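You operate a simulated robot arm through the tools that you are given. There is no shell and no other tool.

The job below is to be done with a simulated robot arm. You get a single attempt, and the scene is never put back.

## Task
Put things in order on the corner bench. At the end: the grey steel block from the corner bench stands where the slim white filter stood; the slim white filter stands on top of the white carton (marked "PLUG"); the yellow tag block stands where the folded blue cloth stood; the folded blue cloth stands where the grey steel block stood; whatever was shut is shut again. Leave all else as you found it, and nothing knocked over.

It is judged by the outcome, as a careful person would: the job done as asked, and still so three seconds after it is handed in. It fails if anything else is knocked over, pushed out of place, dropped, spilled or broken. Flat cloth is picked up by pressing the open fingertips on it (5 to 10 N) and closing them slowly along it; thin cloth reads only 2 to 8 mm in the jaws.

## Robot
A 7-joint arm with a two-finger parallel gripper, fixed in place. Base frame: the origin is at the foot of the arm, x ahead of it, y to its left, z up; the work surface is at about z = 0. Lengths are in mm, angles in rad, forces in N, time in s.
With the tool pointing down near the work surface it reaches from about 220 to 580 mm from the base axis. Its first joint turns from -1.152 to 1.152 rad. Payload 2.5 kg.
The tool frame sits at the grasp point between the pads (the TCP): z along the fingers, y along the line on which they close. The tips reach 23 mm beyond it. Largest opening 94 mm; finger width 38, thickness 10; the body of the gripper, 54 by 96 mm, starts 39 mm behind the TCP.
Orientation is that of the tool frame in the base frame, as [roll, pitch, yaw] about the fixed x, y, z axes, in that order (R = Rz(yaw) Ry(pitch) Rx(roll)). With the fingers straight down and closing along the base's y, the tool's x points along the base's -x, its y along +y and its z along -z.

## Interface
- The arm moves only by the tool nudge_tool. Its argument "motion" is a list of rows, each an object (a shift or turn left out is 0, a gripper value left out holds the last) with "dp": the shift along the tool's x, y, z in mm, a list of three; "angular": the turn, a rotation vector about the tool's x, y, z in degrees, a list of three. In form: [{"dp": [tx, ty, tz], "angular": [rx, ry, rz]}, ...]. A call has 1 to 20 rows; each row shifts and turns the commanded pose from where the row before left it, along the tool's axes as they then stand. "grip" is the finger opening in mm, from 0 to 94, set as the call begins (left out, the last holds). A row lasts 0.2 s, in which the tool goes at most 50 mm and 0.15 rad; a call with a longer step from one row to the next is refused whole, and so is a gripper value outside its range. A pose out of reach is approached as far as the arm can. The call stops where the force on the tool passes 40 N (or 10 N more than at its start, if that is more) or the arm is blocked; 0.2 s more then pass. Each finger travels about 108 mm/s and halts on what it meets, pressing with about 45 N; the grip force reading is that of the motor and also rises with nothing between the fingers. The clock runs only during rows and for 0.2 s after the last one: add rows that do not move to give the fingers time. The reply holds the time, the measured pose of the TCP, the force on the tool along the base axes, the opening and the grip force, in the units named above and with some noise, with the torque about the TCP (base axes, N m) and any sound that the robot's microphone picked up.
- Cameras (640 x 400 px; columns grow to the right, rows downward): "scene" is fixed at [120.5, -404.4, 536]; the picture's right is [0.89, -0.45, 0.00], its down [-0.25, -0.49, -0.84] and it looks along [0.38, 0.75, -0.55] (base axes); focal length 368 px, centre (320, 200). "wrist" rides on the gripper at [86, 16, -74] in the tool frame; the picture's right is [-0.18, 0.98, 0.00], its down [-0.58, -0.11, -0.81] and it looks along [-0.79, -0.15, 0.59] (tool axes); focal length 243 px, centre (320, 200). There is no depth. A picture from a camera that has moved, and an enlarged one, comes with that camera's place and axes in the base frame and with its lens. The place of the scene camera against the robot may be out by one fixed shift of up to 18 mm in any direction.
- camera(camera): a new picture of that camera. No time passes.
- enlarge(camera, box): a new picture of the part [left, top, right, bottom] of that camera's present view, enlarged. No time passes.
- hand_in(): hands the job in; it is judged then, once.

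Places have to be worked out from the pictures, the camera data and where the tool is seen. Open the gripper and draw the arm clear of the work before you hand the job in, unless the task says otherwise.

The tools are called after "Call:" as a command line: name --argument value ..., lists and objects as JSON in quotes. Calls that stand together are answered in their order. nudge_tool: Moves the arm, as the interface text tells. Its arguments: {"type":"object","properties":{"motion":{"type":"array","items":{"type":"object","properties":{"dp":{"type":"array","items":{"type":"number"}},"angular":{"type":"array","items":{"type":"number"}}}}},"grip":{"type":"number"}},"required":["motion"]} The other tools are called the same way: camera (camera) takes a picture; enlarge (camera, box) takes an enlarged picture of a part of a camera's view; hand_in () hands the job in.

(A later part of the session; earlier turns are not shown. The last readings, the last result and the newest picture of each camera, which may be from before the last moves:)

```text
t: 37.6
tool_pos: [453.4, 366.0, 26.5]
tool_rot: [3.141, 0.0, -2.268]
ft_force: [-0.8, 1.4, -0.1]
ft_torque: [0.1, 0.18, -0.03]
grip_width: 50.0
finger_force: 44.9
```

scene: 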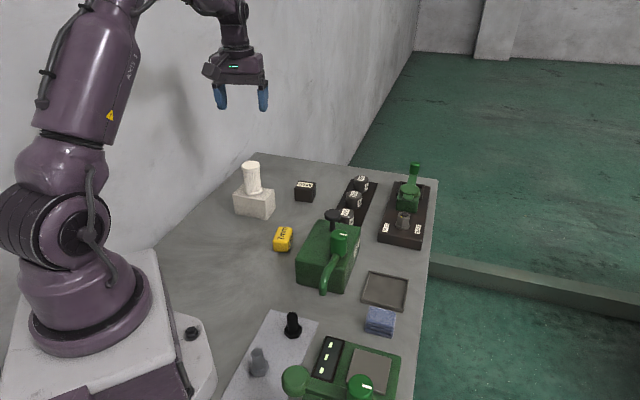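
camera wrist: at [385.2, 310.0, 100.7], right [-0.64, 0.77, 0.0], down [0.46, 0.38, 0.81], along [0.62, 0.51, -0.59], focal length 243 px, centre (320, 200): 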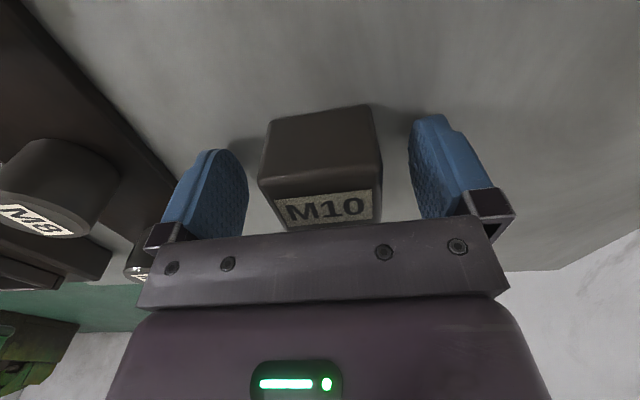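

Gripped at 50 mm. Lifting slowly, then to z≈200 and across to the filter's old place (199,198).

Call:
nudge_tool --motion '[{"dp": [0, 0, -5]}, {"dp": [0, 0, -15]}, {"dp": [0, 0, -30]}, {"dp": [0, 0, -40]}, {"dp": [0, 0, -45]}, {"dp": [0, 0, -40]}, {}, {}]'

Call:
camera --camera "wrist"

```text
t: 39.4
tool_pos: [453.0, 368.8, 202.4]
tool_rot: [-3.141, 0.001, -2.268]
ft_force: [0.0, 0.1, -5.5]
ft_torque: [-0.01, 0.0, 0.02]
grip_width: 49.7
finger_force: 45.5
```

```text
taken
camera wrist: at [385.1, 312.5, 275.6], right [-0.64, 0.77, 0.0], down [0.46, 0.38, 0.81], along [0.62, 0.51, -0.59], focal length 243 px, centre (320, 200)
```

wrist: 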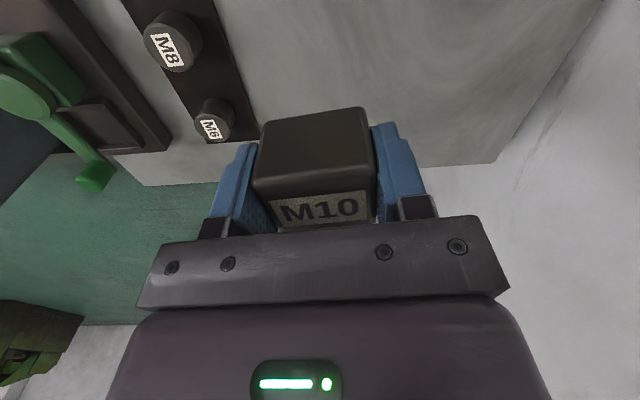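

Block is held firmly (5.5 N weight). Carrying it to (199,198).

Call:
nudge_tool --motion '[{"dp": [20, 6, 0]}, {"dp": [36.5, 10.9, 0]}, {"dp": [36.5, 10.9, 0]}, {"dp": [36.5, 10.9, 0]}, {"dp": [36.5, 10.9, 0]}, {"dp": [36.5, 10.9, 0]}, {"dp": [36.5, 10.9, 0]}, {"dp": [32, 9.5, 0]}, {"dp": [20.8, 6, 0]}, {}, {}]'

Call:
camera --camera "scene"

```text
t: 41.8
tool_pos: [199.2, 197.2, 201.6]
tool_rot: [3.141, 0.0, -2.27]
ft_force: [-0.1, 0.2, -6.0]
ft_torque: [0.01, -0.01, -0.01]
grip_width: 49.8
finger_force: 45.2
```

```text
taken
```

scene: 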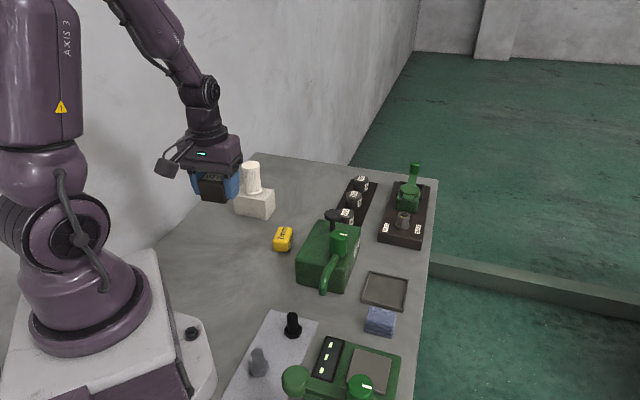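

Positioned at (199,197). Descending to just above the table (grip height was z≈26.5).

Call:
nudge_tool --motion '[{"dp": [0, 0, 40]}, {"dp": [0, 0, 40]}, {"dp": [0, 0, 40]}, {"dp": [0, 0, 30]}, {"dp": [0, 0, 15]}, {"dp": [0, 0, 6]}, {}, {}]'

Call:
enlarge --camera "scene" --box '[150, 150, 310, 290]'

```text
t: 43.6
tool_pos: [198.5, 198.9, 32.2]
tool_rot: [3.141, 0.0, -2.269]
ft_force: [-0.2, -0.1, -5.6]
ft_torque: [0.02, -0.02, 0.0]
grip_width: 49.9
finger_force: 45.2
```

```text
2.86 times, centred on (230, 220) of scene
camera zoom: at [120.5, -404.3, 536.0], right [0.89, -0.45, 0.0], down [-0.25, -0.49, -0.84], along [0.38, 0.75, -0.55], focal length 1050 px, centre (577, 143)
```

zoom: 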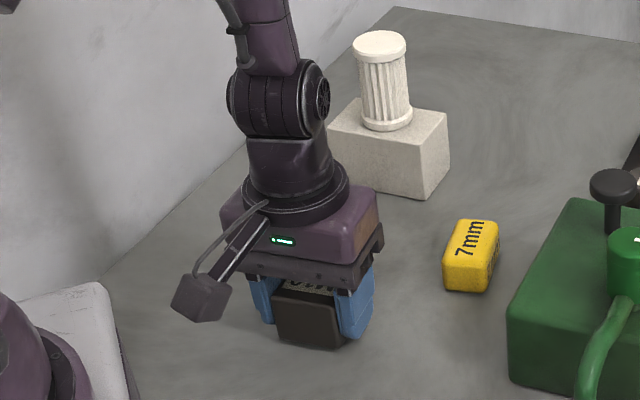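

Carton and filter unmoved. About 5 mm left; lowering gently until the force shows contact.

Call:
nudge_tool --motion '[{"dp": [0, 0, 2]}, {"dp": [0, 0, 1.5]}, {}]'

```text
t: 44.4
tool_pos: [198.8, 199.3, 29.4]
tool_rot: [-3.141, 0.001, -2.27]
ft_force: [-0.4, 0.3, -5.5]
ft_torque: [-0.04, 0.01, -0.03]
grip_width: 50.0
finger_force: 44.7
```

No contact yet (still −5.5 N); another 1.5 mm.

Call:
nudge_tool --motion '[{"dp": [0, 0, 1]}, {"dp": [0, 0, 0.7]}, {}]'

```text
t: 45.2
tool_pos: [199.5, 198.2, 26.8]
tool_rot: [-3.14, -0.001, -2.269]
ft_force: [0.5, -0.2, -5.7]
ft_torque: [0.01, 0.02, -0.02]
grip_width: 49.8
finger_force: 45.4
```

Still no contact; continuing in small steps.

Call:
nudge_tool --motion '[{"dp": [0, 0, 0.7]}, {"dp": [0, 0, 0.5]}, {}]'

```text
t: 45.9
tool_pos: [201.3, 198.1, 27.7]
tool_rot: [3.141, 0.002, -2.267]
ft_force: [-0.7, -0.5, 2.6]
ft_torque: [0.22, 0.08, 0.04]
grip_width: 50.0
finger_force: 44.8
stopped in row 3: the force on the tool passed its limit at 42 N (the readings are from after the stop); the commanded pose is now the measured one
```

Contact with the table made (now 2.6 N). Opening the fingers fully and then rising.

Call:
nudge_tool --motion '[{}, {}, {}, {}]' --grip 90

Call:
nudge_tool --motion '[{"dp": [0, 0, -15]}, {"dp": [0, 0, -30]}, {"dp": [0, 0, -40]}, {"dp": [0, 0, -40]}, {"dp": [0, 0, -40]}, {"dp": [0, 0, -40]}, {}, {}]'

Call:
camera --camera "wrist"

Call:
camera --camera "scene"

```text
t: 46.9
tool_pos: [199.3, 198.1, 26.6]
tool_rot: [3.141, 0.001, -2.27]
ft_force: [-0.8, 0.7, 1.1]
ft_torque: [-0.02, 0.03, -0.02]
grip_width: 90.2
finger_force: 0.0
```

```text
t: 48.6
tool_pos: [199.0, 198.0, 230.6]
tool_rot: [-3.14, 0.0, -2.27]
ft_force: [1.0, -0.4, 0.1]
ft_torque: [-0.02, 0.0, -0.02]
grip_width: 89.9
finger_force: 0.1
```

```text
taken
camera wrist: at [130.0, 141.7, 304.5], right [-0.64, 0.77, 0.0], down [0.46, 0.38, 0.81], along [0.62, 0.51, -0.59], focal length 243 px, centre (320, 200)
```

wrist: 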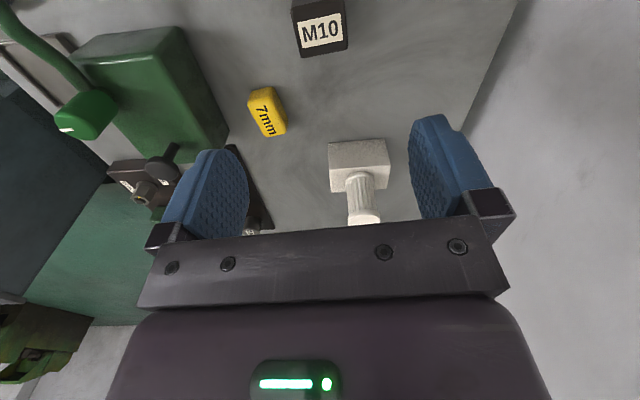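

```text
taken
```

scene: 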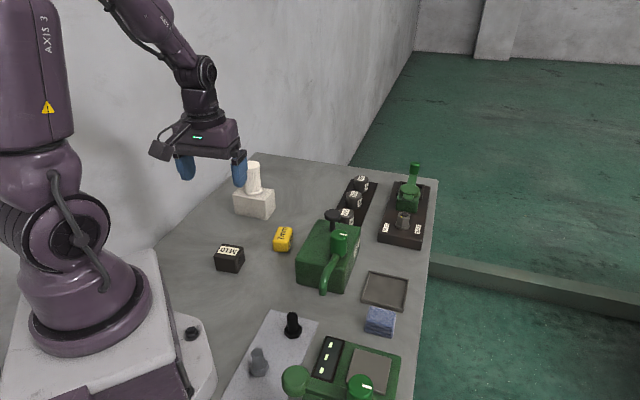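

The steel block now stands in the filter's old place. Next the cloth: moving above (390,−69) at z≈250 to look at it.

Call:
nudge_tool --motion '[{"dp": [5, -20, -5]}, {"dp": [10.1, -39.8, -5]}, {"dp": [10.1, -39.8, -5]}, {"dp": [10.1, -39.8, -5]}, {"dp": [10.1, -39.8, 0]}, {"dp": [10.1, -39.8, 0]}, {"dp": [10.1, -39.8, 0]}, {"dp": [10.1, -39.8, 0]}, {"dp": [5, -19.8, 0]}, {}, {}]' --grip 80

Call:
camera --camera "wrist"

Call:
camera --camera "scene"

```text
t: 51.0
tool_pos: [389.5, -70.4, 251.7]
tool_rot: [3.141, 0.001, -2.269]
ft_force: [0.4, 0.2, 0.6]
ft_torque: [0.03, 0.03, 0.04]
grip_width: 80.1
finger_force: 0.2
```

```text
taken
camera wrist: at [321.5, -124.7, 324.8], right [-0.64, 0.77, 0.0], down [0.46, 0.38, 0.81], along [0.62, 0.51, -0.59], focal length 243 px, centre (320, 200)
```

wrist: 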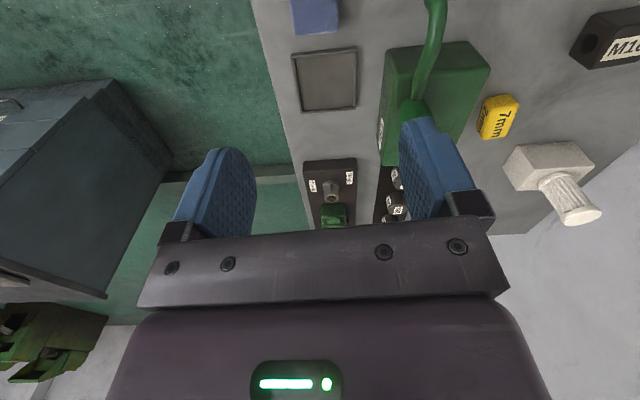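

```text
taken
```

scene: 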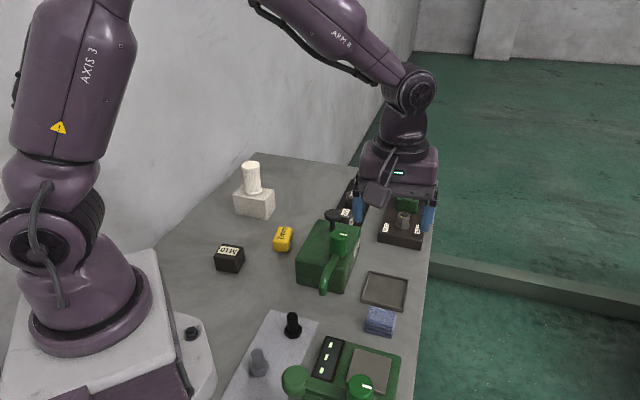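

Cloth is at the top of the wrist view; zoom in for its outline.

Call:
enlarge --camera "wrist" --box '[256, 0, 384, 80]'

Call:
enlarge --camera "scene" --box '[340, 265, 436, 345]'

```text
5.00 times, centred on (320, 40) of wrist
camera zoom: at [321.5, -124.7, 324.8], right [-0.64, 0.77, 0.0], down [0.46, 0.38, 0.81], along [0.62, 0.51, -0.59], focal length 1213 px, centre (320, 1000)
```

zoom: 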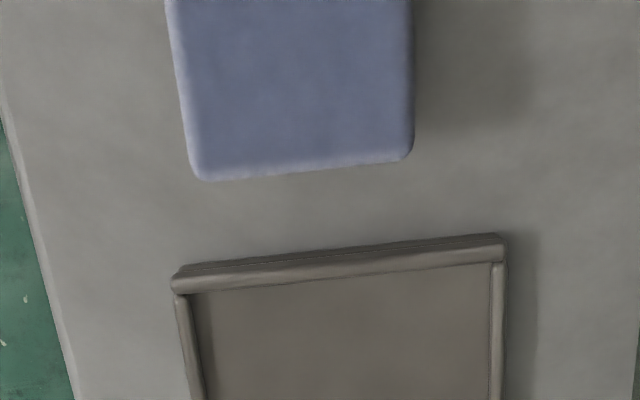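

```text
5.00 times, centred on (388, 305) of scene
camera zoom: at [120.5, -404.4, 536.0], right [0.89, -0.45, 0.0], down [-0.25, -0.49, -0.84], along [0.38, 0.75, -0.55], focal length 1837 px, centre (-20, -325)
```

zoom: 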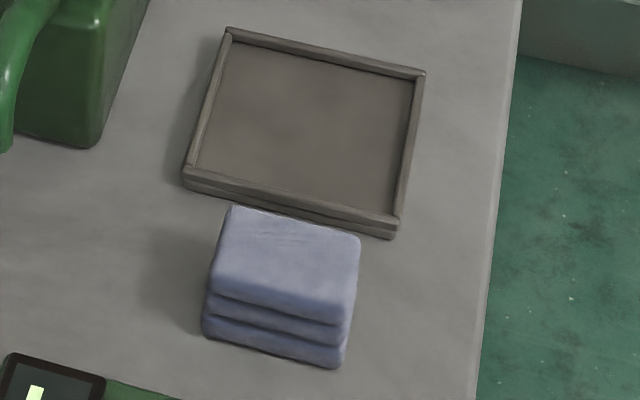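

The cloth is a three-layer folded stack about 45×35 mm, edges at exactly 45°. Turning 5° to align, shifting 5.5 mm, and lowering to z≈130 for a better look.

Call:
nudge_tool --motion '[{"dp": [0, -5.5, 30], "angular": [0, 0, 5]}, {"dp": [0, 0, 40]}, {"dp": [0, 0, 40]}, {"dp": [0, 0, 20]}, {}, {}]'

Call:
camera --camera "wrist"

Call:
enlarge --camera "wrist" --box '[240, 10, 400, 110]'

```text
t: 52.5
tool_pos: [396.5, -73.6, 121.1]
tool_rot: [-3.141, -0.001, -2.355]
ft_force: [0.0, 0.7, -0.1]
ft_torque: [-0.02, 0.02, 0.02]
grip_width: 79.9
finger_force: 0.1
```

```text
taken
camera wrist: at [323.4, -122.3, 194.6], right [-0.57, 0.82, 0.0], down [0.49, 0.34, 0.81], along [0.67, 0.46, -0.59], focal length 243 px, centre (320, 200)
```

wrist: 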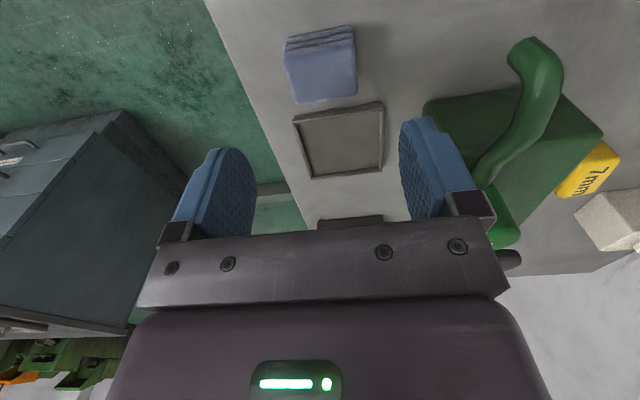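

```text
4.00 times, centred on (320, 60) of wrist
camera zoom: at [323.4, -122.3, 194.6], right [-0.57, 0.82, 0.0], down [0.49, 0.34, 0.81], along [0.67, 0.46, -0.59], focal length 970 px, centre (320, 760)
```

zoom: 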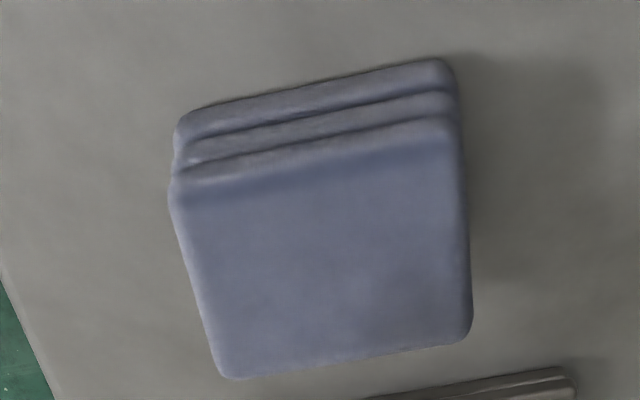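

Cloth stack: 48×35×24 mm, centred within 2 mm of the tool axis. Descending over it with the fingers straddling the 48 mm side, tips stopping ~4 mm above the bench.

Call:
nudge_tool --motion '[{"dp": [1, 1.7, 40]}, {"dp": [0, 0, 30]}, {"dp": [0, 0, 15]}, {"dp": [0, 0, 8]}, {}, {}]'

Call:
camera --camera "wrist"

Call:
enlarge --camera "scene" --box '[300, 220, 460, 360]'

```text
t: 53.9
tool_pos: [393.2, -71.6, 28.4]
tool_rot: [-3.141, 0.001, -2.357]
ft_force: [-0.5, -0.5, -0.4]
ft_torque: [0.02, 0.0, 0.0]
grip_width: 80.0
finger_force: 0.0
```

```text
taken
camera wrist: at [320.2, -121.1, 101.7], right [-0.57, 0.82, 0.0], down [0.49, 0.34, 0.81], along [0.67, 0.46, -0.59], focal length 243 px, centre (320, 200)
```

wrist: 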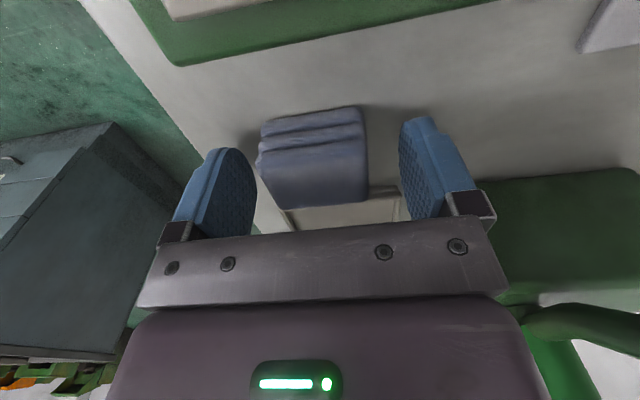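

```text
2.86 times, centred on (380, 290) of scene
camera zoom: at [120.5, -404.4, 536.0], right [0.89, -0.45, 0.0], down [-0.25, -0.49, -0.84], along [0.38, 0.75, -0.55], focal length 1050 px, centre (149, -57)
```

zoom: 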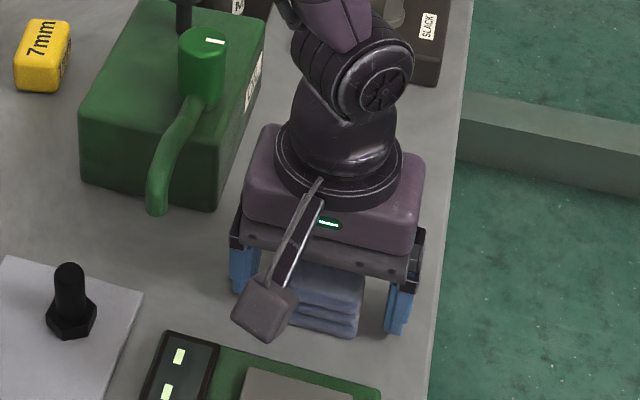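

Cloth is between the fingers, offset ~2 mm. Correct that, lower 2 mm, and begin closing in stages to see how the stack reacts.

Call:
nudge_tool --motion '[{"dp": [0, -2, 2]}, {}, {}, {}]' --grip 54

Call:
camera --camera "wrist"

```text
t: 54.9
tool_pos: [394.4, -73.2, 26.0]
tool_rot: [-3.141, -0.001, -2.357]
ft_force: [0.1, -0.3, -0.5]
ft_torque: [-0.01, 0.02, -0.03]
grip_width: 54.1
finger_force: 0.1
```

```text
taken
camera wrist: at [321.0, -122.4, 100.3], right [-0.57, 0.82, 0.0], down [0.49, 0.34, 0.81], along [0.67, 0.46, -0.59], focal length 243 px, centre (320, 200)
```

wrist: 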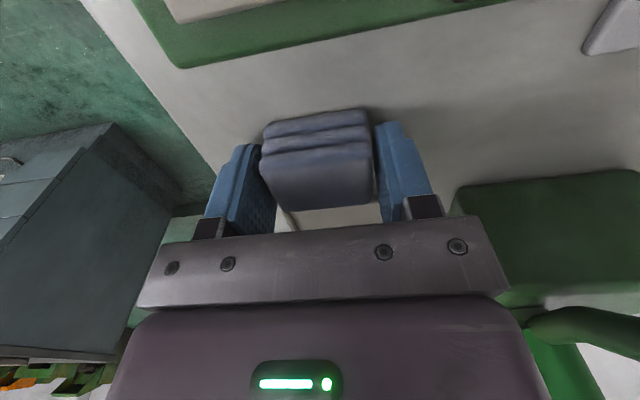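

Well centred (cloth place ≈(394,−73)). Closing further, slowly, onto the stack.

Call:
nudge_tool --motion '[{}, {}]' --grip 48

Call:
nudge_tool --motion '[{}, {}]' --grip 44

Call:
camera --camera "wrist"

```text
t: 55.5
tool_pos: [394.9, -72.3, 26.4]
tool_rot: [3.141, -0.001, -2.357]
ft_force: [-1.0, -0.2, 0.7]
ft_torque: [0.0, 0.0, -0.02]
grip_width: 49.6
finger_force: 23.0
```

```text
t: 56.0
tool_pos: [394.1, -72.4, 26.3]
tool_rot: [-3.141, 0.001, -2.355]
ft_force: [-0.1, 0.4, 1.1]
ft_torque: [-0.04, -0.03, 0.0]
grip_width: 48.9
finger_force: 45.1
```

```text
taken
camera wrist: at [321.0, -122.4, 100.4], right [-0.57, 0.82, 0.0], down [0.49, 0.34, 0.81], along [0.67, 0.46, -0.59], focal length 243 px, centre (320, 200)
```

wrist: 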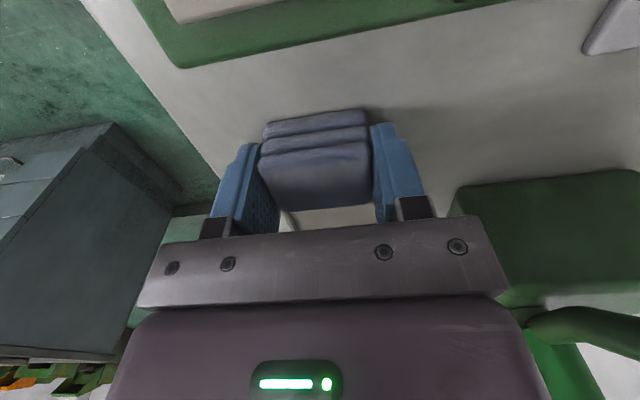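

The stack holds firm at 49 mm. Lifting slightly to check that all layers come along.

Call:
nudge_tool --motion '[{"dp": [0, 0, -5]}, {"dp": [0, 0, -15]}, {}, {}]'

Call:
camera --camera "wrist"

Call:
enlarge --camera "scene" --box '[300, 220, 460, 360]'

```text
t: 57.0
tool_pos: [394.9, -72.5, 47.2]
tool_rot: [3.141, -0.001, -2.356]
ft_force: [-0.5, -0.3, -0.5]
ft_torque: [0.02, -0.01, -0.01]
grip_width: 48.8
finger_force: 44.6
```

```text
taken
camera wrist: at [320.9, -122.4, 120.5], right [-0.57, 0.82, 0.0], down [0.49, 0.34, 0.81], along [0.67, 0.46, -0.59], focal length 243 px, centre (320, 200)
```

wrist: 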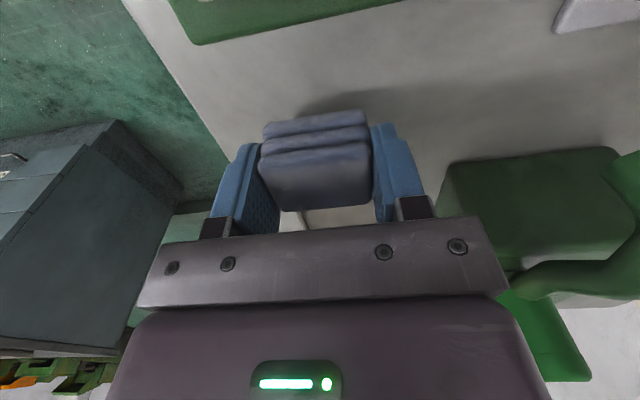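

```text
2.86 times, centred on (380, 290) of scene
camera zoom: at [120.5, -404.4, 536.0], right [0.89, -0.45, 0.0], down [-0.25, -0.49, -0.84], along [0.38, 0.75, -0.55], focal length 1050 px, centre (149, -57)
```

zoom: 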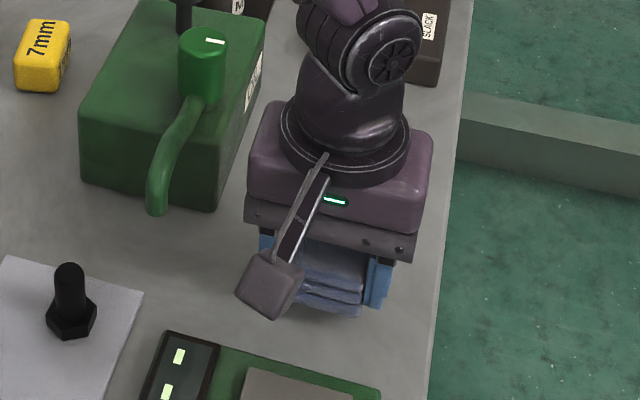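

All layers came up as one. Rising to z≈220 and carrying it to the block's old place (453.5,366).

Call:
nudge_tool --motion '[{"dp": [0, 0, -33]}, {"dp": [0, 0, -45]}, {"dp": [0, 0, -45]}, {"dp": [0, 0, -45]}, {"dp": [-16, 12.2, 0]}, {"dp": [-32, 24.4, 0]}, {"dp": [-32, 24.4, 0]}, {"dp": [-32, 24.4, 0]}, {"dp": [-32, 24.4, 0]}, {"dp": [-32, 24.4, 0]}, {"dp": [-32, 24.4, 0]}, {"dp": [-32, 24.4, 0]}, {"dp": [-32, 24.4, 0]}, {"dp": [-32, 24.4, 0]}, {"dp": [-32, 24.4, 0]}, {"dp": [-16, 12.2, 0]}, {}, {}]'

Call:
camera --camera "wrist"

Call:
camera --camera "scene"

```text
t: 60.9
tool_pos: [453.0, 368.7, 214.1]
tool_rot: [3.141, 0.0, -2.356]
ft_force: [-0.2, 0.6, 0.0]
ft_torque: [-0.05, 0.01, 0.0]
grip_width: 49.0
finger_force: 45.1
```

```text
taken
camera wrist: at [380.4, 319.6, 287.5], right [-0.57, 0.82, 0.0], down [0.49, 0.34, 0.81], along [0.67, 0.46, -0.59], focal length 243 px, centre (320, 200)
```

wrist: 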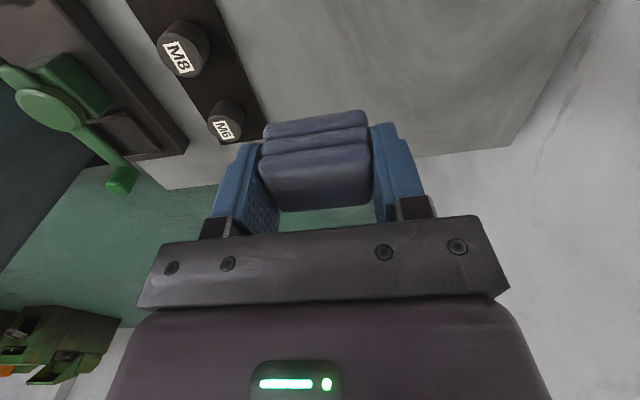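

```text
taken
```

scene: 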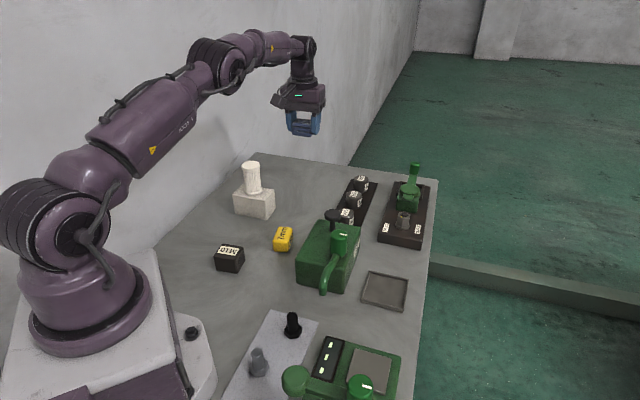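

Pose matches where the block was lifted. Descending to just above the bench.

Call:
nudge_tool --motion '[{"dp": [0, 0, 40]}, {"dp": [0, 0, 40]}, {"dp": [0, 0, 40]}, {"dp": [0, 0, 40]}, {"dp": [0, 0, 15]}, {"dp": [0, 0, 5]}, {}, {}]'

Call:
camera --camera "wrist"

Call:
enlarge --camera "scene" --box '[220, 130, 380, 230]'

```text
t: 62.6
tool_pos: [453.6, 366.5, 33.2]
tool_rot: [3.141, 0.001, -2.356]
ft_force: [0.0, 0.1, -0.1]
ft_torque: [-0.01, 0.01, 0.0]
grip_width: 49.1
finger_force: 45.0
```

```text
taken
camera wrist: at [379.8, 317.8, 107.0], right [-0.57, 0.82, 0.0], down [0.49, 0.34, 0.81], along [0.67, 0.46, -0.59], focal length 243 px, centre (320, 200)
```

wrist: 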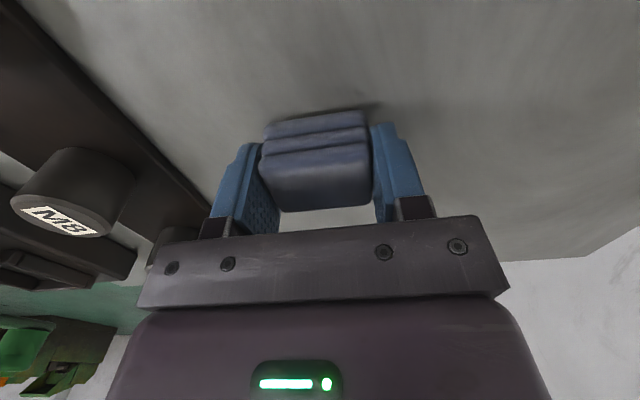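

```text
4.00 times, centred on (300, 180) of scene
camera zoom: at [120.5, -404.4, 536.0], right [0.89, -0.45, 0.0], down [-0.25, -0.49, -0.84], along [0.38, 0.75, -0.55], focal length 1470 px, centre (400, 280)
```

zoom: 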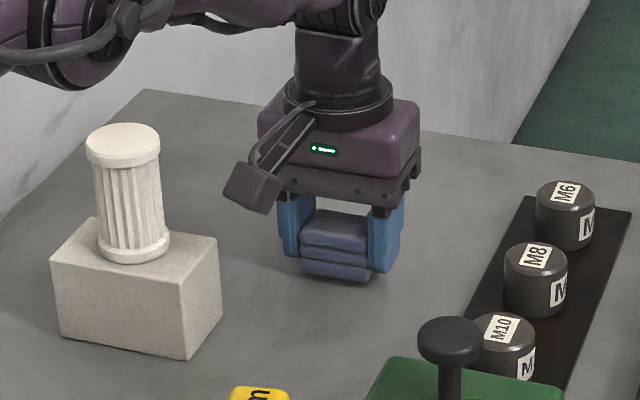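

Position is right (453.6,366.5). Lowering the remaining ~6 mm gently: 5 mm first, then tiny steps until contact.

Call:
nudge_tool --motion '[{"dp": [0, 0, 2.5]}, {"dp": [0, 0, 2]}, {}]'

Call:
nudge_tool --motion '[{"dp": [0, 0, 0.7]}, {"dp": [0, 0, 0.5]}, {}]'

```text
t: 63.5
tool_pos: [454.5, 367.0, 29.8]
tool_rot: [3.141, 0.0, -2.356]
ft_force: [1.5, 0.3, 0.2]
ft_torque: [0.02, 0.02, 0.01]
grip_width: 48.9
finger_force: 44.7
```

```text
t: 64.2
tool_pos: [454.3, 365.5, 29.1]
tool_rot: [3.141, -0.001, -2.357]
ft_force: [1.1, 0.1, -0.7]
ft_torque: [-0.02, -0.02, 0.04]
grip_width: 48.2
finger_force: 44.9
```

No contact yet at z≈28; continuing by small steps.

Call:
nudge_tool --motion '[{"dp": [0, 0, 0.6]}, {"dp": [0, 0, 0.4]}, {}]'

Call:
nudge_tool --motion '[{"dp": [0, 0, 0.5]}, {}]'

```text
t: 65.0
tool_pos: [454.7, 365.7, 28.0]
tool_rot: [3.141, -0.001, -2.357]
ft_force: [0.6, 1.4, -0.8]
ft_torque: [0.01, 0.05, -0.03]
grip_width: 48.9
finger_force: 44.6
```

```text
t: 65.7
tool_pos: [453.3, 365.5, 27.0]
tool_rot: [3.141, 0.0, -2.356]
ft_force: [-0.3, -0.5, -0.5]
ft_torque: [-0.01, 0.02, 0.01]
grip_width: 48.8
finger_force: 44.9
```

Still free; two more half-millimetre steps.

Call:
nudge_tool --motion '[{"dp": [0, 0, 0.5]}, {}]'

Call:
nudge_tool --motion '[{"dp": [0, 0, 0.4]}, {}]'

```text
t: 66.2
tool_pos: [456.5, 365.4, 27.4]
tool_rot: [-3.141, 0.0, -2.355]
ft_force: [-0.2, -3.0, 3.5]
ft_torque: [-0.01, -0.01, 0.02]
grip_width: 48.9
finger_force: 44.4
```

```text
t: 66.8
tool_pos: [455.2, 366.3, 26.9]
tool_rot: [-3.139, 0.0, -2.357]
ft_force: [1.5, -1.2, 4.6]
ft_torque: [-0.01, 0.03, 0.0]
grip_width: 48.6
finger_force: 44.8
```

Light contact (≈4 N). Releasing the cloth and rising.

Call:
nudge_tool --motion '[{}, {}, {}, {}]' --grip 80

Call:
nudge_tool --motion '[{"dp": [0, 0, -10]}, {"dp": [0, 0, -25]}, {"dp": [0, 0, -40]}, {"dp": [0, 0, -45]}, {"dp": [0, 0, -45]}, {"dp": [0, 0, -35]}, {}, {}]'

Call:
camera --camera "wrist"

Call:
camera --camera "scene"

```text
t: 67.8
tool_pos: [455.8, 366.3, 25.2]
tool_rot: [-3.141, -0.001, -2.357]
ft_force: [-1.0, -0.1, 0.6]
ft_torque: [0.0, 0.0, 0.01]
grip_width: 80.1
finger_force: 0.0
```

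```text
t: 69.7
tool_pos: [452.8, 368.3, 226.5]
tool_rot: [-3.142, 0.0, -2.356]
ft_force: [-0.1, 0.7, -0.1]
ft_torque: [0.02, 0.0, 0.0]
grip_width: 79.9
finger_force: 0.1
```

```text
taken
camera wrist: at [380.6, 318.7, 300.3], right [-0.57, 0.82, 0.0], down [0.49, 0.34, 0.81], along [0.67, 0.46, -0.59], focal length 243 px, centre (320, 200)
```

wrist: 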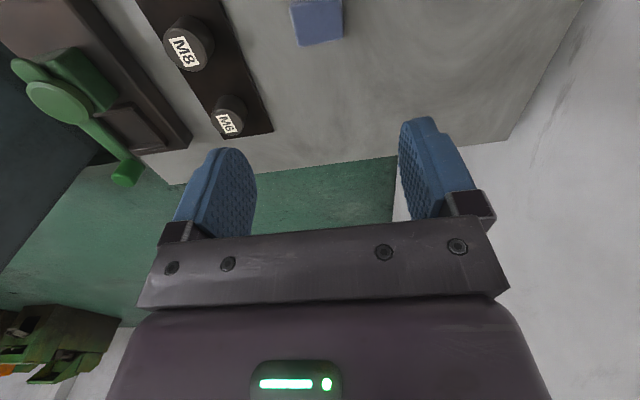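

```text
taken
```

scene: 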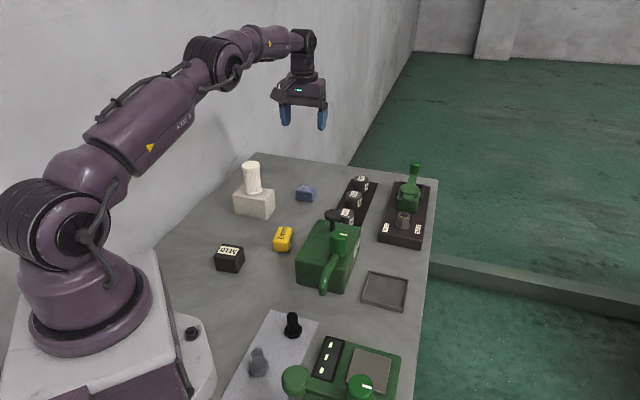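

Cloth is down at the block's old place. Zooming to verify location and state.

Call:
enlarge --camera "scene" --box '[200, 150, 360, 250]'

Call:
enlarge --camera "scene" --box '[180, 200, 340, 300]'

```text
4.00 times, centred on (280, 200) of scene
camera zoom: at [120.5, -404.4, 536.0], right [0.89, -0.45, 0.0], down [-0.25, -0.49, -0.84], along [0.38, 0.75, -0.55], focal length 1470 px, centre (480, 200)
```

zoom: 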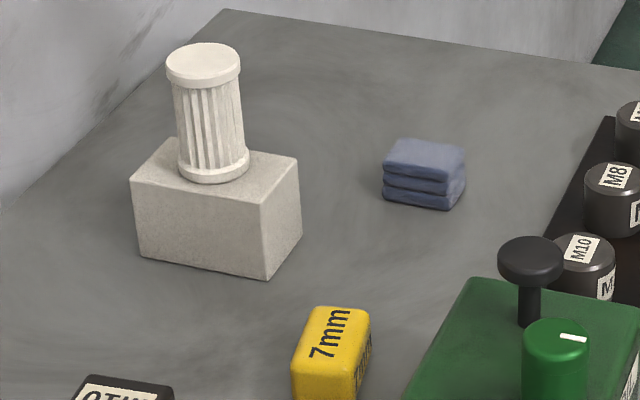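

```text
4.00 times, centred on (260, 250) of scene
camera zoom: at [120.5, -404.4, 536.0], right [0.89, -0.45, 0.0], down [-0.25, -0.49, -0.84], along [0.38, 0.75, -0.55], focal length 1470 px, centre (560, 0)
```

zoom: 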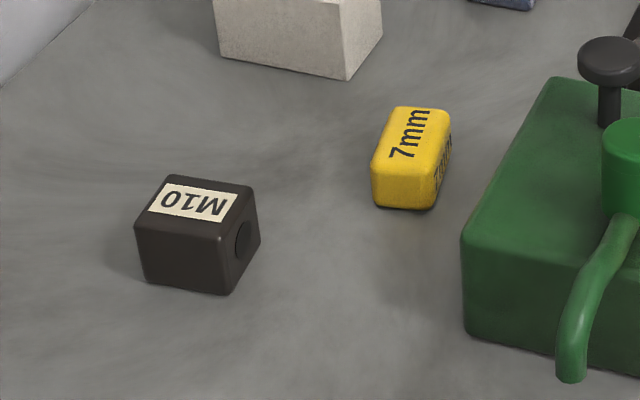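

Everything moved so far is in place, and the carton hasn't shifted. Now the yellow block: estimated centre ≈(322,211), long side at ~53°. Moving above it and turning 8° to line up.

Call:
nudge_tool --motion '[{"dp": [20, -2, 0]}, {"dp": [36.5, -3.3, 0]}, {"dp": [36.5, -3.3, 0]}, {"dp": [36.5, -3.3, 0]}, {"dp": [36.5, -3.3, 0]}, {"dp": [36.9, -3.1, 0]}, {"angular": [0, 0, -8]}, {"dp": [0, 0, 40]}, {}, {}]' --grip 70

Call:
camera --camera "wrist"

Call:
enlarge --camera "wrist" --box '[240, 0, 400, 100]'

```text
t: 71.8
tool_pos: [325.4, 209.3, 185.2]
tool_rot: [3.141, 0.0, -2.218]
ft_force: [-0.4, 0.6, 0.5]
ft_torque: [0.02, 0.01, -0.02]
grip_width: 69.8
finger_force: 0.1
```

```text
taken
camera wrist: at [260.1, 150.0, 259.1], right [-0.67, 0.74, 0.0], down [0.44, 0.4, 0.81], along [0.6, 0.54, -0.59], focal length 243 px, centre (320, 200)
```

wrist: 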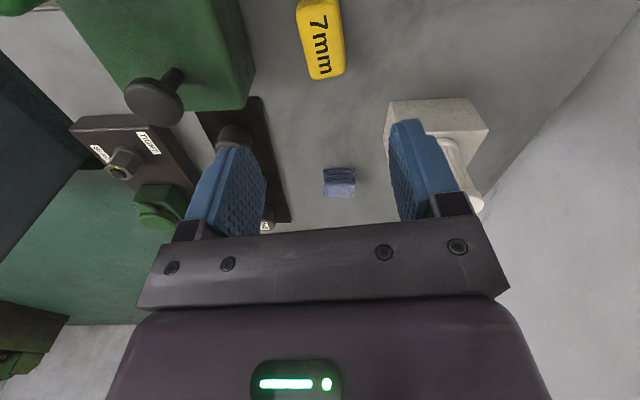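

```text
4.00 times, centred on (320, 50) of wrist
camera zoom: at [260.1, 150.0, 259.1], right [-0.67, 0.74, 0.0], down [0.44, 0.4, 0.81], along [0.6, 0.54, -0.59], focal length 970 px, centre (320, 800)
```

zoom: 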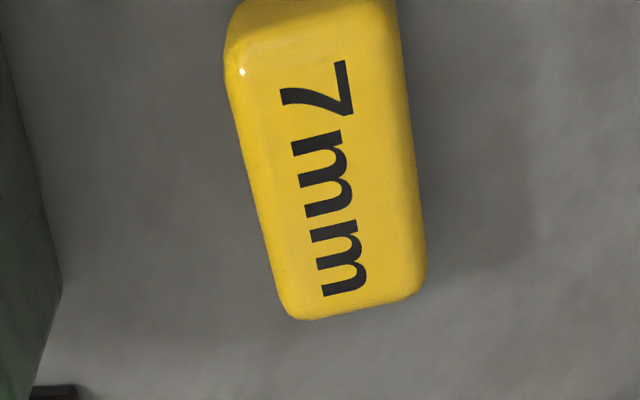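

Yellow block is aligned with the tool: 33×52 mm, centre 3 mm back and 3 mm to the side. Correcting and descending partway.

Call:
nudge_tool --motion '[{"dp": [-3, 2.8, 25]}, {"dp": [0, 0, 40]}, {"dp": [0, 0, 40]}, {"dp": [0, 0, 20]}, {}, {}]'

Call:
camera --camera "wrist"

Call:
enlarge --camera "scene" --box '[200, 150, 380, 290]'

```text
t: 73.2
tool_pos: [323.1, 214.2, 63.2]
tool_rot: [3.141, 0.001, -2.218]
ft_force: [-0.1, -0.5, 0.1]
ft_torque: [0.01, -0.01, -0.01]
grip_width: 69.8
finger_force: 0.1
```

```text
taken
camera wrist: at [258.0, 155.2, 136.6], right [-0.67, 0.74, 0.0], down [0.44, 0.4, 0.81], along [0.6, 0.54, -0.59], focal length 243 px, centre (320, 200)
```

wrist: 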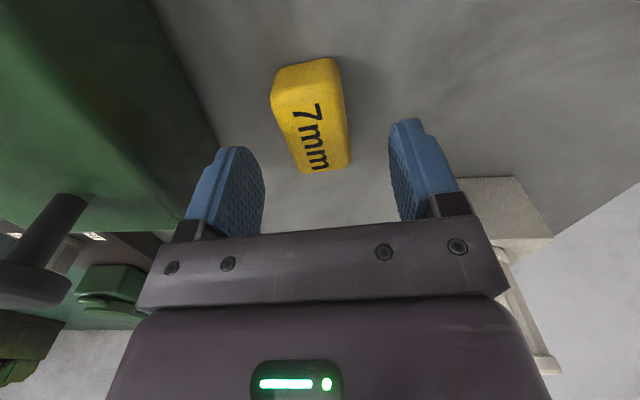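

```text
2.86 times, centred on (290, 220) of scene
camera zoom: at [120.5, -404.4, 536.0], right [0.89, -0.45, 0.0], down [-0.25, -0.49, -0.84], along [0.38, 0.75, -0.55], focal length 1050 px, centre (406, 143)
```

zoom: 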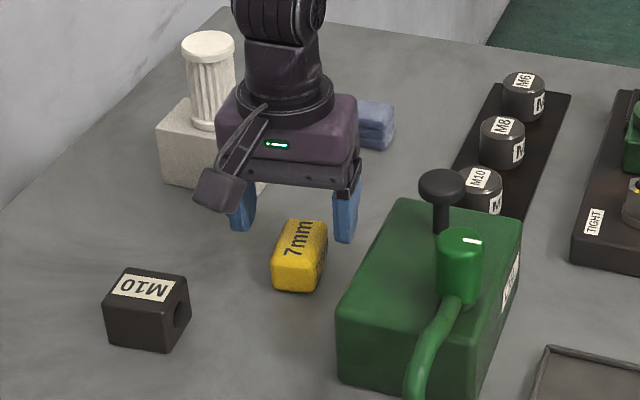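

Well aligned; shifting 1.5 mm and lowering to grip height (z≈26).

Call:
nudge_tool --motion '[{"dp": [-1, -1.5, 20]}, {"dp": [0, 0, 12]}, {"dp": [0, 0, 5]}, {}, {}]'

Call:
camera --camera "wrist"

```text
t: 74.5
tool_pos: [326.9, 214.3, 25.0]
tool_rot: [3.142, 0.0, -2.216]
ft_force: [-0.3, -0.5, -0.5]
ft_torque: [-0.01, 0.03, 0.02]
grip_width: 70.3
finger_force: 0.1
```

```text
taken
camera wrist: at [260.2, 155.3, 98.9], right [-0.67, 0.74, 0.0], down [0.44, 0.4, 0.81], along [0.6, 0.54, -0.59], focal length 243 px, centre (320, 200)
```

wrist: 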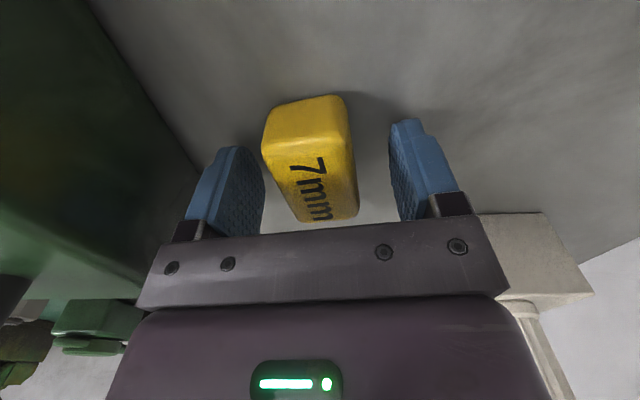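

Centred within a millimetre. Closing on the yellow block.

Call:
nudge_tool --motion '[{}, {}]' --grip 38

Call:
nudge_tool --motion '[{}, {}, {}]' --grip 24

```text
t: 75.0
tool_pos: [326.2, 214.7, 25.2]
tool_rot: [3.141, -0.001, -2.217]
ft_force: [-0.1, 0.2, -0.6]
ft_torque: [0.01, 0.01, 0.01]
grip_width: 37.9
finger_force: 0.0
```

```text
t: 75.8
tool_pos: [325.2, 214.7, 26.5]
tool_rot: [-3.141, 0.0, -2.216]
ft_force: [0.3, 0.4, 0.2]
ft_torque: [-0.01, 0.03, 0.0]
grip_width: 35.1
finger_force: 44.8
```

Gripped at 35 mm. Lifting to z≈220, carrying it to the cloth's old place (394,−73) and turning 8°.

Call:
nudge_tool --motion '[{"dp": [0, 0, -5]}, {"dp": [0, 0, -20]}, {"dp": [0, 0, -40]}, {"dp": [0, 0, -45]}, {"dp": [0, 0, -45]}, {"dp": [0, 0, -40]}, {"dp": [11.7, -14.2, 0]}, {"dp": [23.5, -28.5, 0]}, {"dp": [23.5, -28.5, 0]}, {"dp": [23.5, -28.5, 0]}, {"dp": [23.5, -28.5, 0]}, {"dp": [23.5, -28.5, 0]}, {"dp": [23.5, -28.5, 0]}, {"dp": [23.5, -28.5, 0]}, {"dp": [12, -14.3, 0]}, {"angular": [0, 0, 8]}, {}, {}]'

Call:
camera --camera "wrist"

Call:
camera --camera "scene"

```text
t: 79.7
tool_pos: [394.7, -75.4, 220.9]
tool_rot: [3.141, -0.001, -2.355]
ft_force: [0.6, -0.2, -0.7]
ft_torque: [-0.03, 0.0, 0.01]
grip_width: 35.2
finger_force: 45.0
```

```text
taken
camera wrist: at [320.7, -124.1, 293.6], right [-0.56, 0.83, 0.0], down [0.49, 0.33, 0.81], along [0.67, 0.46, -0.59], focal length 243 px, centre (320, 200)
```

wrist: 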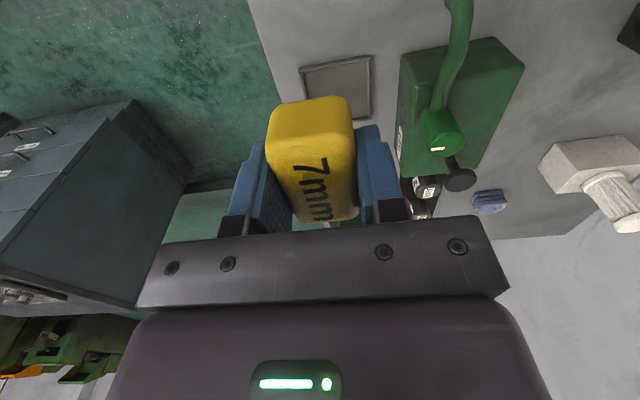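

```text
taken
```

scene: 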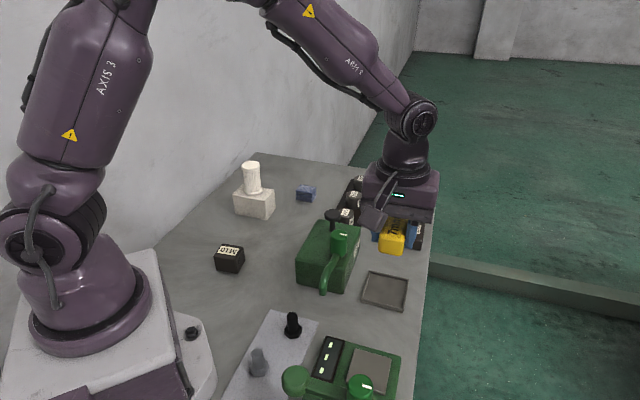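

Over the cloth's old place. Descending to ~7 mm above the bench and re-checking position there.

Call:
nudge_tool --motion '[{"dp": [0, 0, 40]}, {"dp": [0, 0, 40]}, {"dp": [0, 0, 40]}, {"dp": [0, 0, 40]}, {"dp": [0, 0, 20]}, {"dp": [0, 0, 8]}, {}, {}]'

Call:
nudge_tool --motion '[{}]'

Call:
camera --camera "wrist"

Call:
enlarge --camera "scene" --box '[300, 220, 460, 360]'

```text
t: 81.5
tool_pos: [395.4, -73.6, 34.0]
tool_rot: [3.141, -0.001, -2.355]
ft_force: [-0.3, 0.2, 0.2]
ft_torque: [-0.02, 0.0, 0.01]
grip_width: 35.1
finger_force: 45.4
```

```text
t: 81.8
tool_pos: [395.0, -74.3, 34.4]
tool_rot: [3.14, -0.001, -2.357]
ft_force: [0.0, 0.2, -0.2]
ft_torque: [0.03, 0.03, 0.0]
grip_width: 35.0
finger_force: 44.7
```

```text
taken
camera wrist: at [320.9, -124.2, 107.2], right [-0.57, 0.82, 0.0], down [0.49, 0.34, 0.81], along [0.67, 0.46, -0.59], focal length 243 px, centre (320, 200)
```

wrist: 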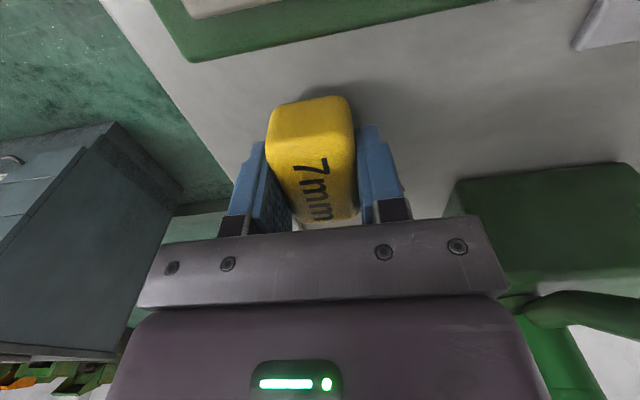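

```text
2.86 times, centred on (380, 290) of scene
camera zoom: at [120.5, -404.4, 536.0], right [0.89, -0.45, 0.0], down [-0.25, -0.49, -0.84], along [0.38, 0.75, -0.55], focal length 1050 px, centre (149, -57)
```

zoom: 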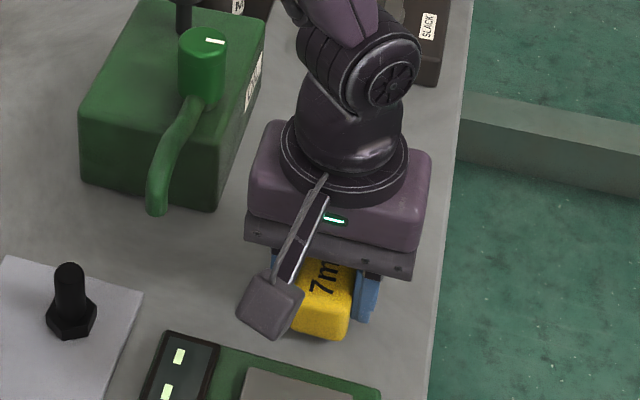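

Within ~1.5 mm of the cloth's spot; shifting 1.3 mm and lowering gently.

Call:
nudge_tool --motion '[{"dp": [0, 1.3, 2]}, {"dp": [0, 0, 2]}, {"dp": [0, 0, 1.5]}, {}]'

Call:
nudge_tool --motion '[{"dp": [0, 0, 0.6]}, {"dp": [0, 0, 0.4]}, {}]'

```text
t: 82.8
tool_pos: [393.1, -75.1, 27.0]
tool_rot: [-3.14, -0.002, -2.356]
ft_force: [0.1, 0.1, -0.4]
ft_torque: [-0.04, 0.01, 0.0]
grip_width: 35.2
finger_force: 44.9
```

```text
t: 83.7
tool_pos: [392.8, -73.0, 25.4]
tool_rot: [3.141, 0.0, -2.356]
ft_force: [-0.1, 1.3, -0.4]
ft_torque: [0.0, 0.02, -0.01]
grip_width: 35.2
finger_force: 45.3
```

No contact yet; continuing by half-millimetre steps.

Call:
nudge_tool --motion '[{"dp": [0, 0, 0.5]}, {}]'

Call:
nudge_tool --motion '[{"dp": [0, 0, 0.5]}, {}]'

```text
t: 84.2
tool_pos: [392.4, -73.6, 25.9]
tool_rot: [-3.14, 0.0, -2.355]
ft_force: [-0.3, 0.3, -0.4]
ft_torque: [0.0, -0.06, 0.01]
grip_width: 35.2
finger_force: 45.2
```

```text
t: 84.8
tool_pos: [393.3, -71.9, 25.9]
tool_rot: [-3.14, 0.0, -2.356]
ft_force: [-5.6, 1.0, 14.8]
ft_torque: [0.15, 0.07, 0.02]
grip_width: 34.7
finger_force: 44.4
```

Contact made. Backing off a hair and opening the fingers, then rising straight up.

Call:
nudge_tool --motion '[{"dp": [0, 0, -0.3]}, {}]'

Call:
nudge_tool --motion '[{}, {}, {}]' --grip 64

Call:
nudge_tool --motion '[{"dp": [0, 0, -10]}, {"dp": [0, 0, -25]}, {"dp": [0, 0, -40]}, {"dp": [0, 0, -45]}, {"dp": [0, 0, -45]}, {"dp": [0, 0, -45]}, {"dp": [0, 0, -45]}, {}, {}]'

Call:
camera --camera "scene"

Call:
camera --camera "wrist"

```text
t: 85.5
tool_pos: [394.0, -72.9, 25.7]
tool_rot: [-3.14, 0.0, -2.357]
ft_force: [-0.7, -0.6, 11.8]
ft_torque: [0.06, 0.09, 0.04]
grip_width: 35.0
finger_force: 45.1
```

```text
t: 86.2
tool_pos: [393.2, -74.2, 24.9]
tool_rot: [-3.141, -0.001, -2.358]
ft_force: [-0.1, -0.2, 1.2]
ft_torque: [0.01, -0.01, -0.01]
grip_width: 64.0
finger_force: 0.0
```

```text
t: 88.2
tool_pos: [393.8, -74.2, 280.5]
tool_rot: [-3.141, -0.001, -2.357]
ft_force: [0.7, -0.8, -0.9]
ft_torque: [-0.02, 0.0, 0.01]
grip_width: 63.9
finger_force: 0.1
```

```text
taken
```

scene: 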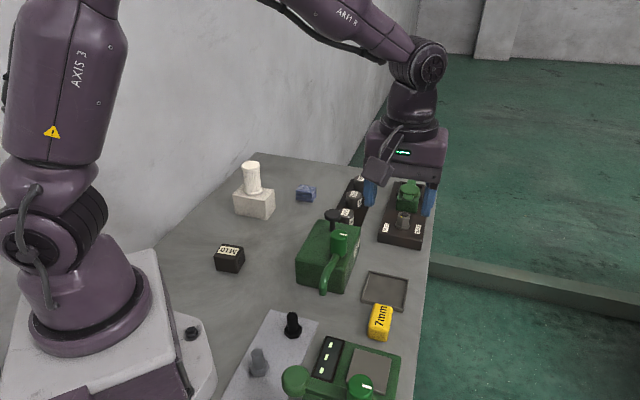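

```text
taken
camera wrist: at [320.6, -124.1, 353.4], right [-0.57, 0.82, 0.0], down [0.49, 0.34, 0.81], along [0.67, 0.46, -0.59], focal length 243 px, centre (320, 200)
```

wrist: 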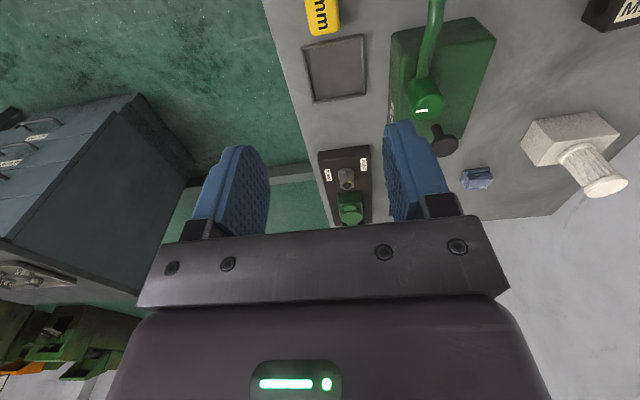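

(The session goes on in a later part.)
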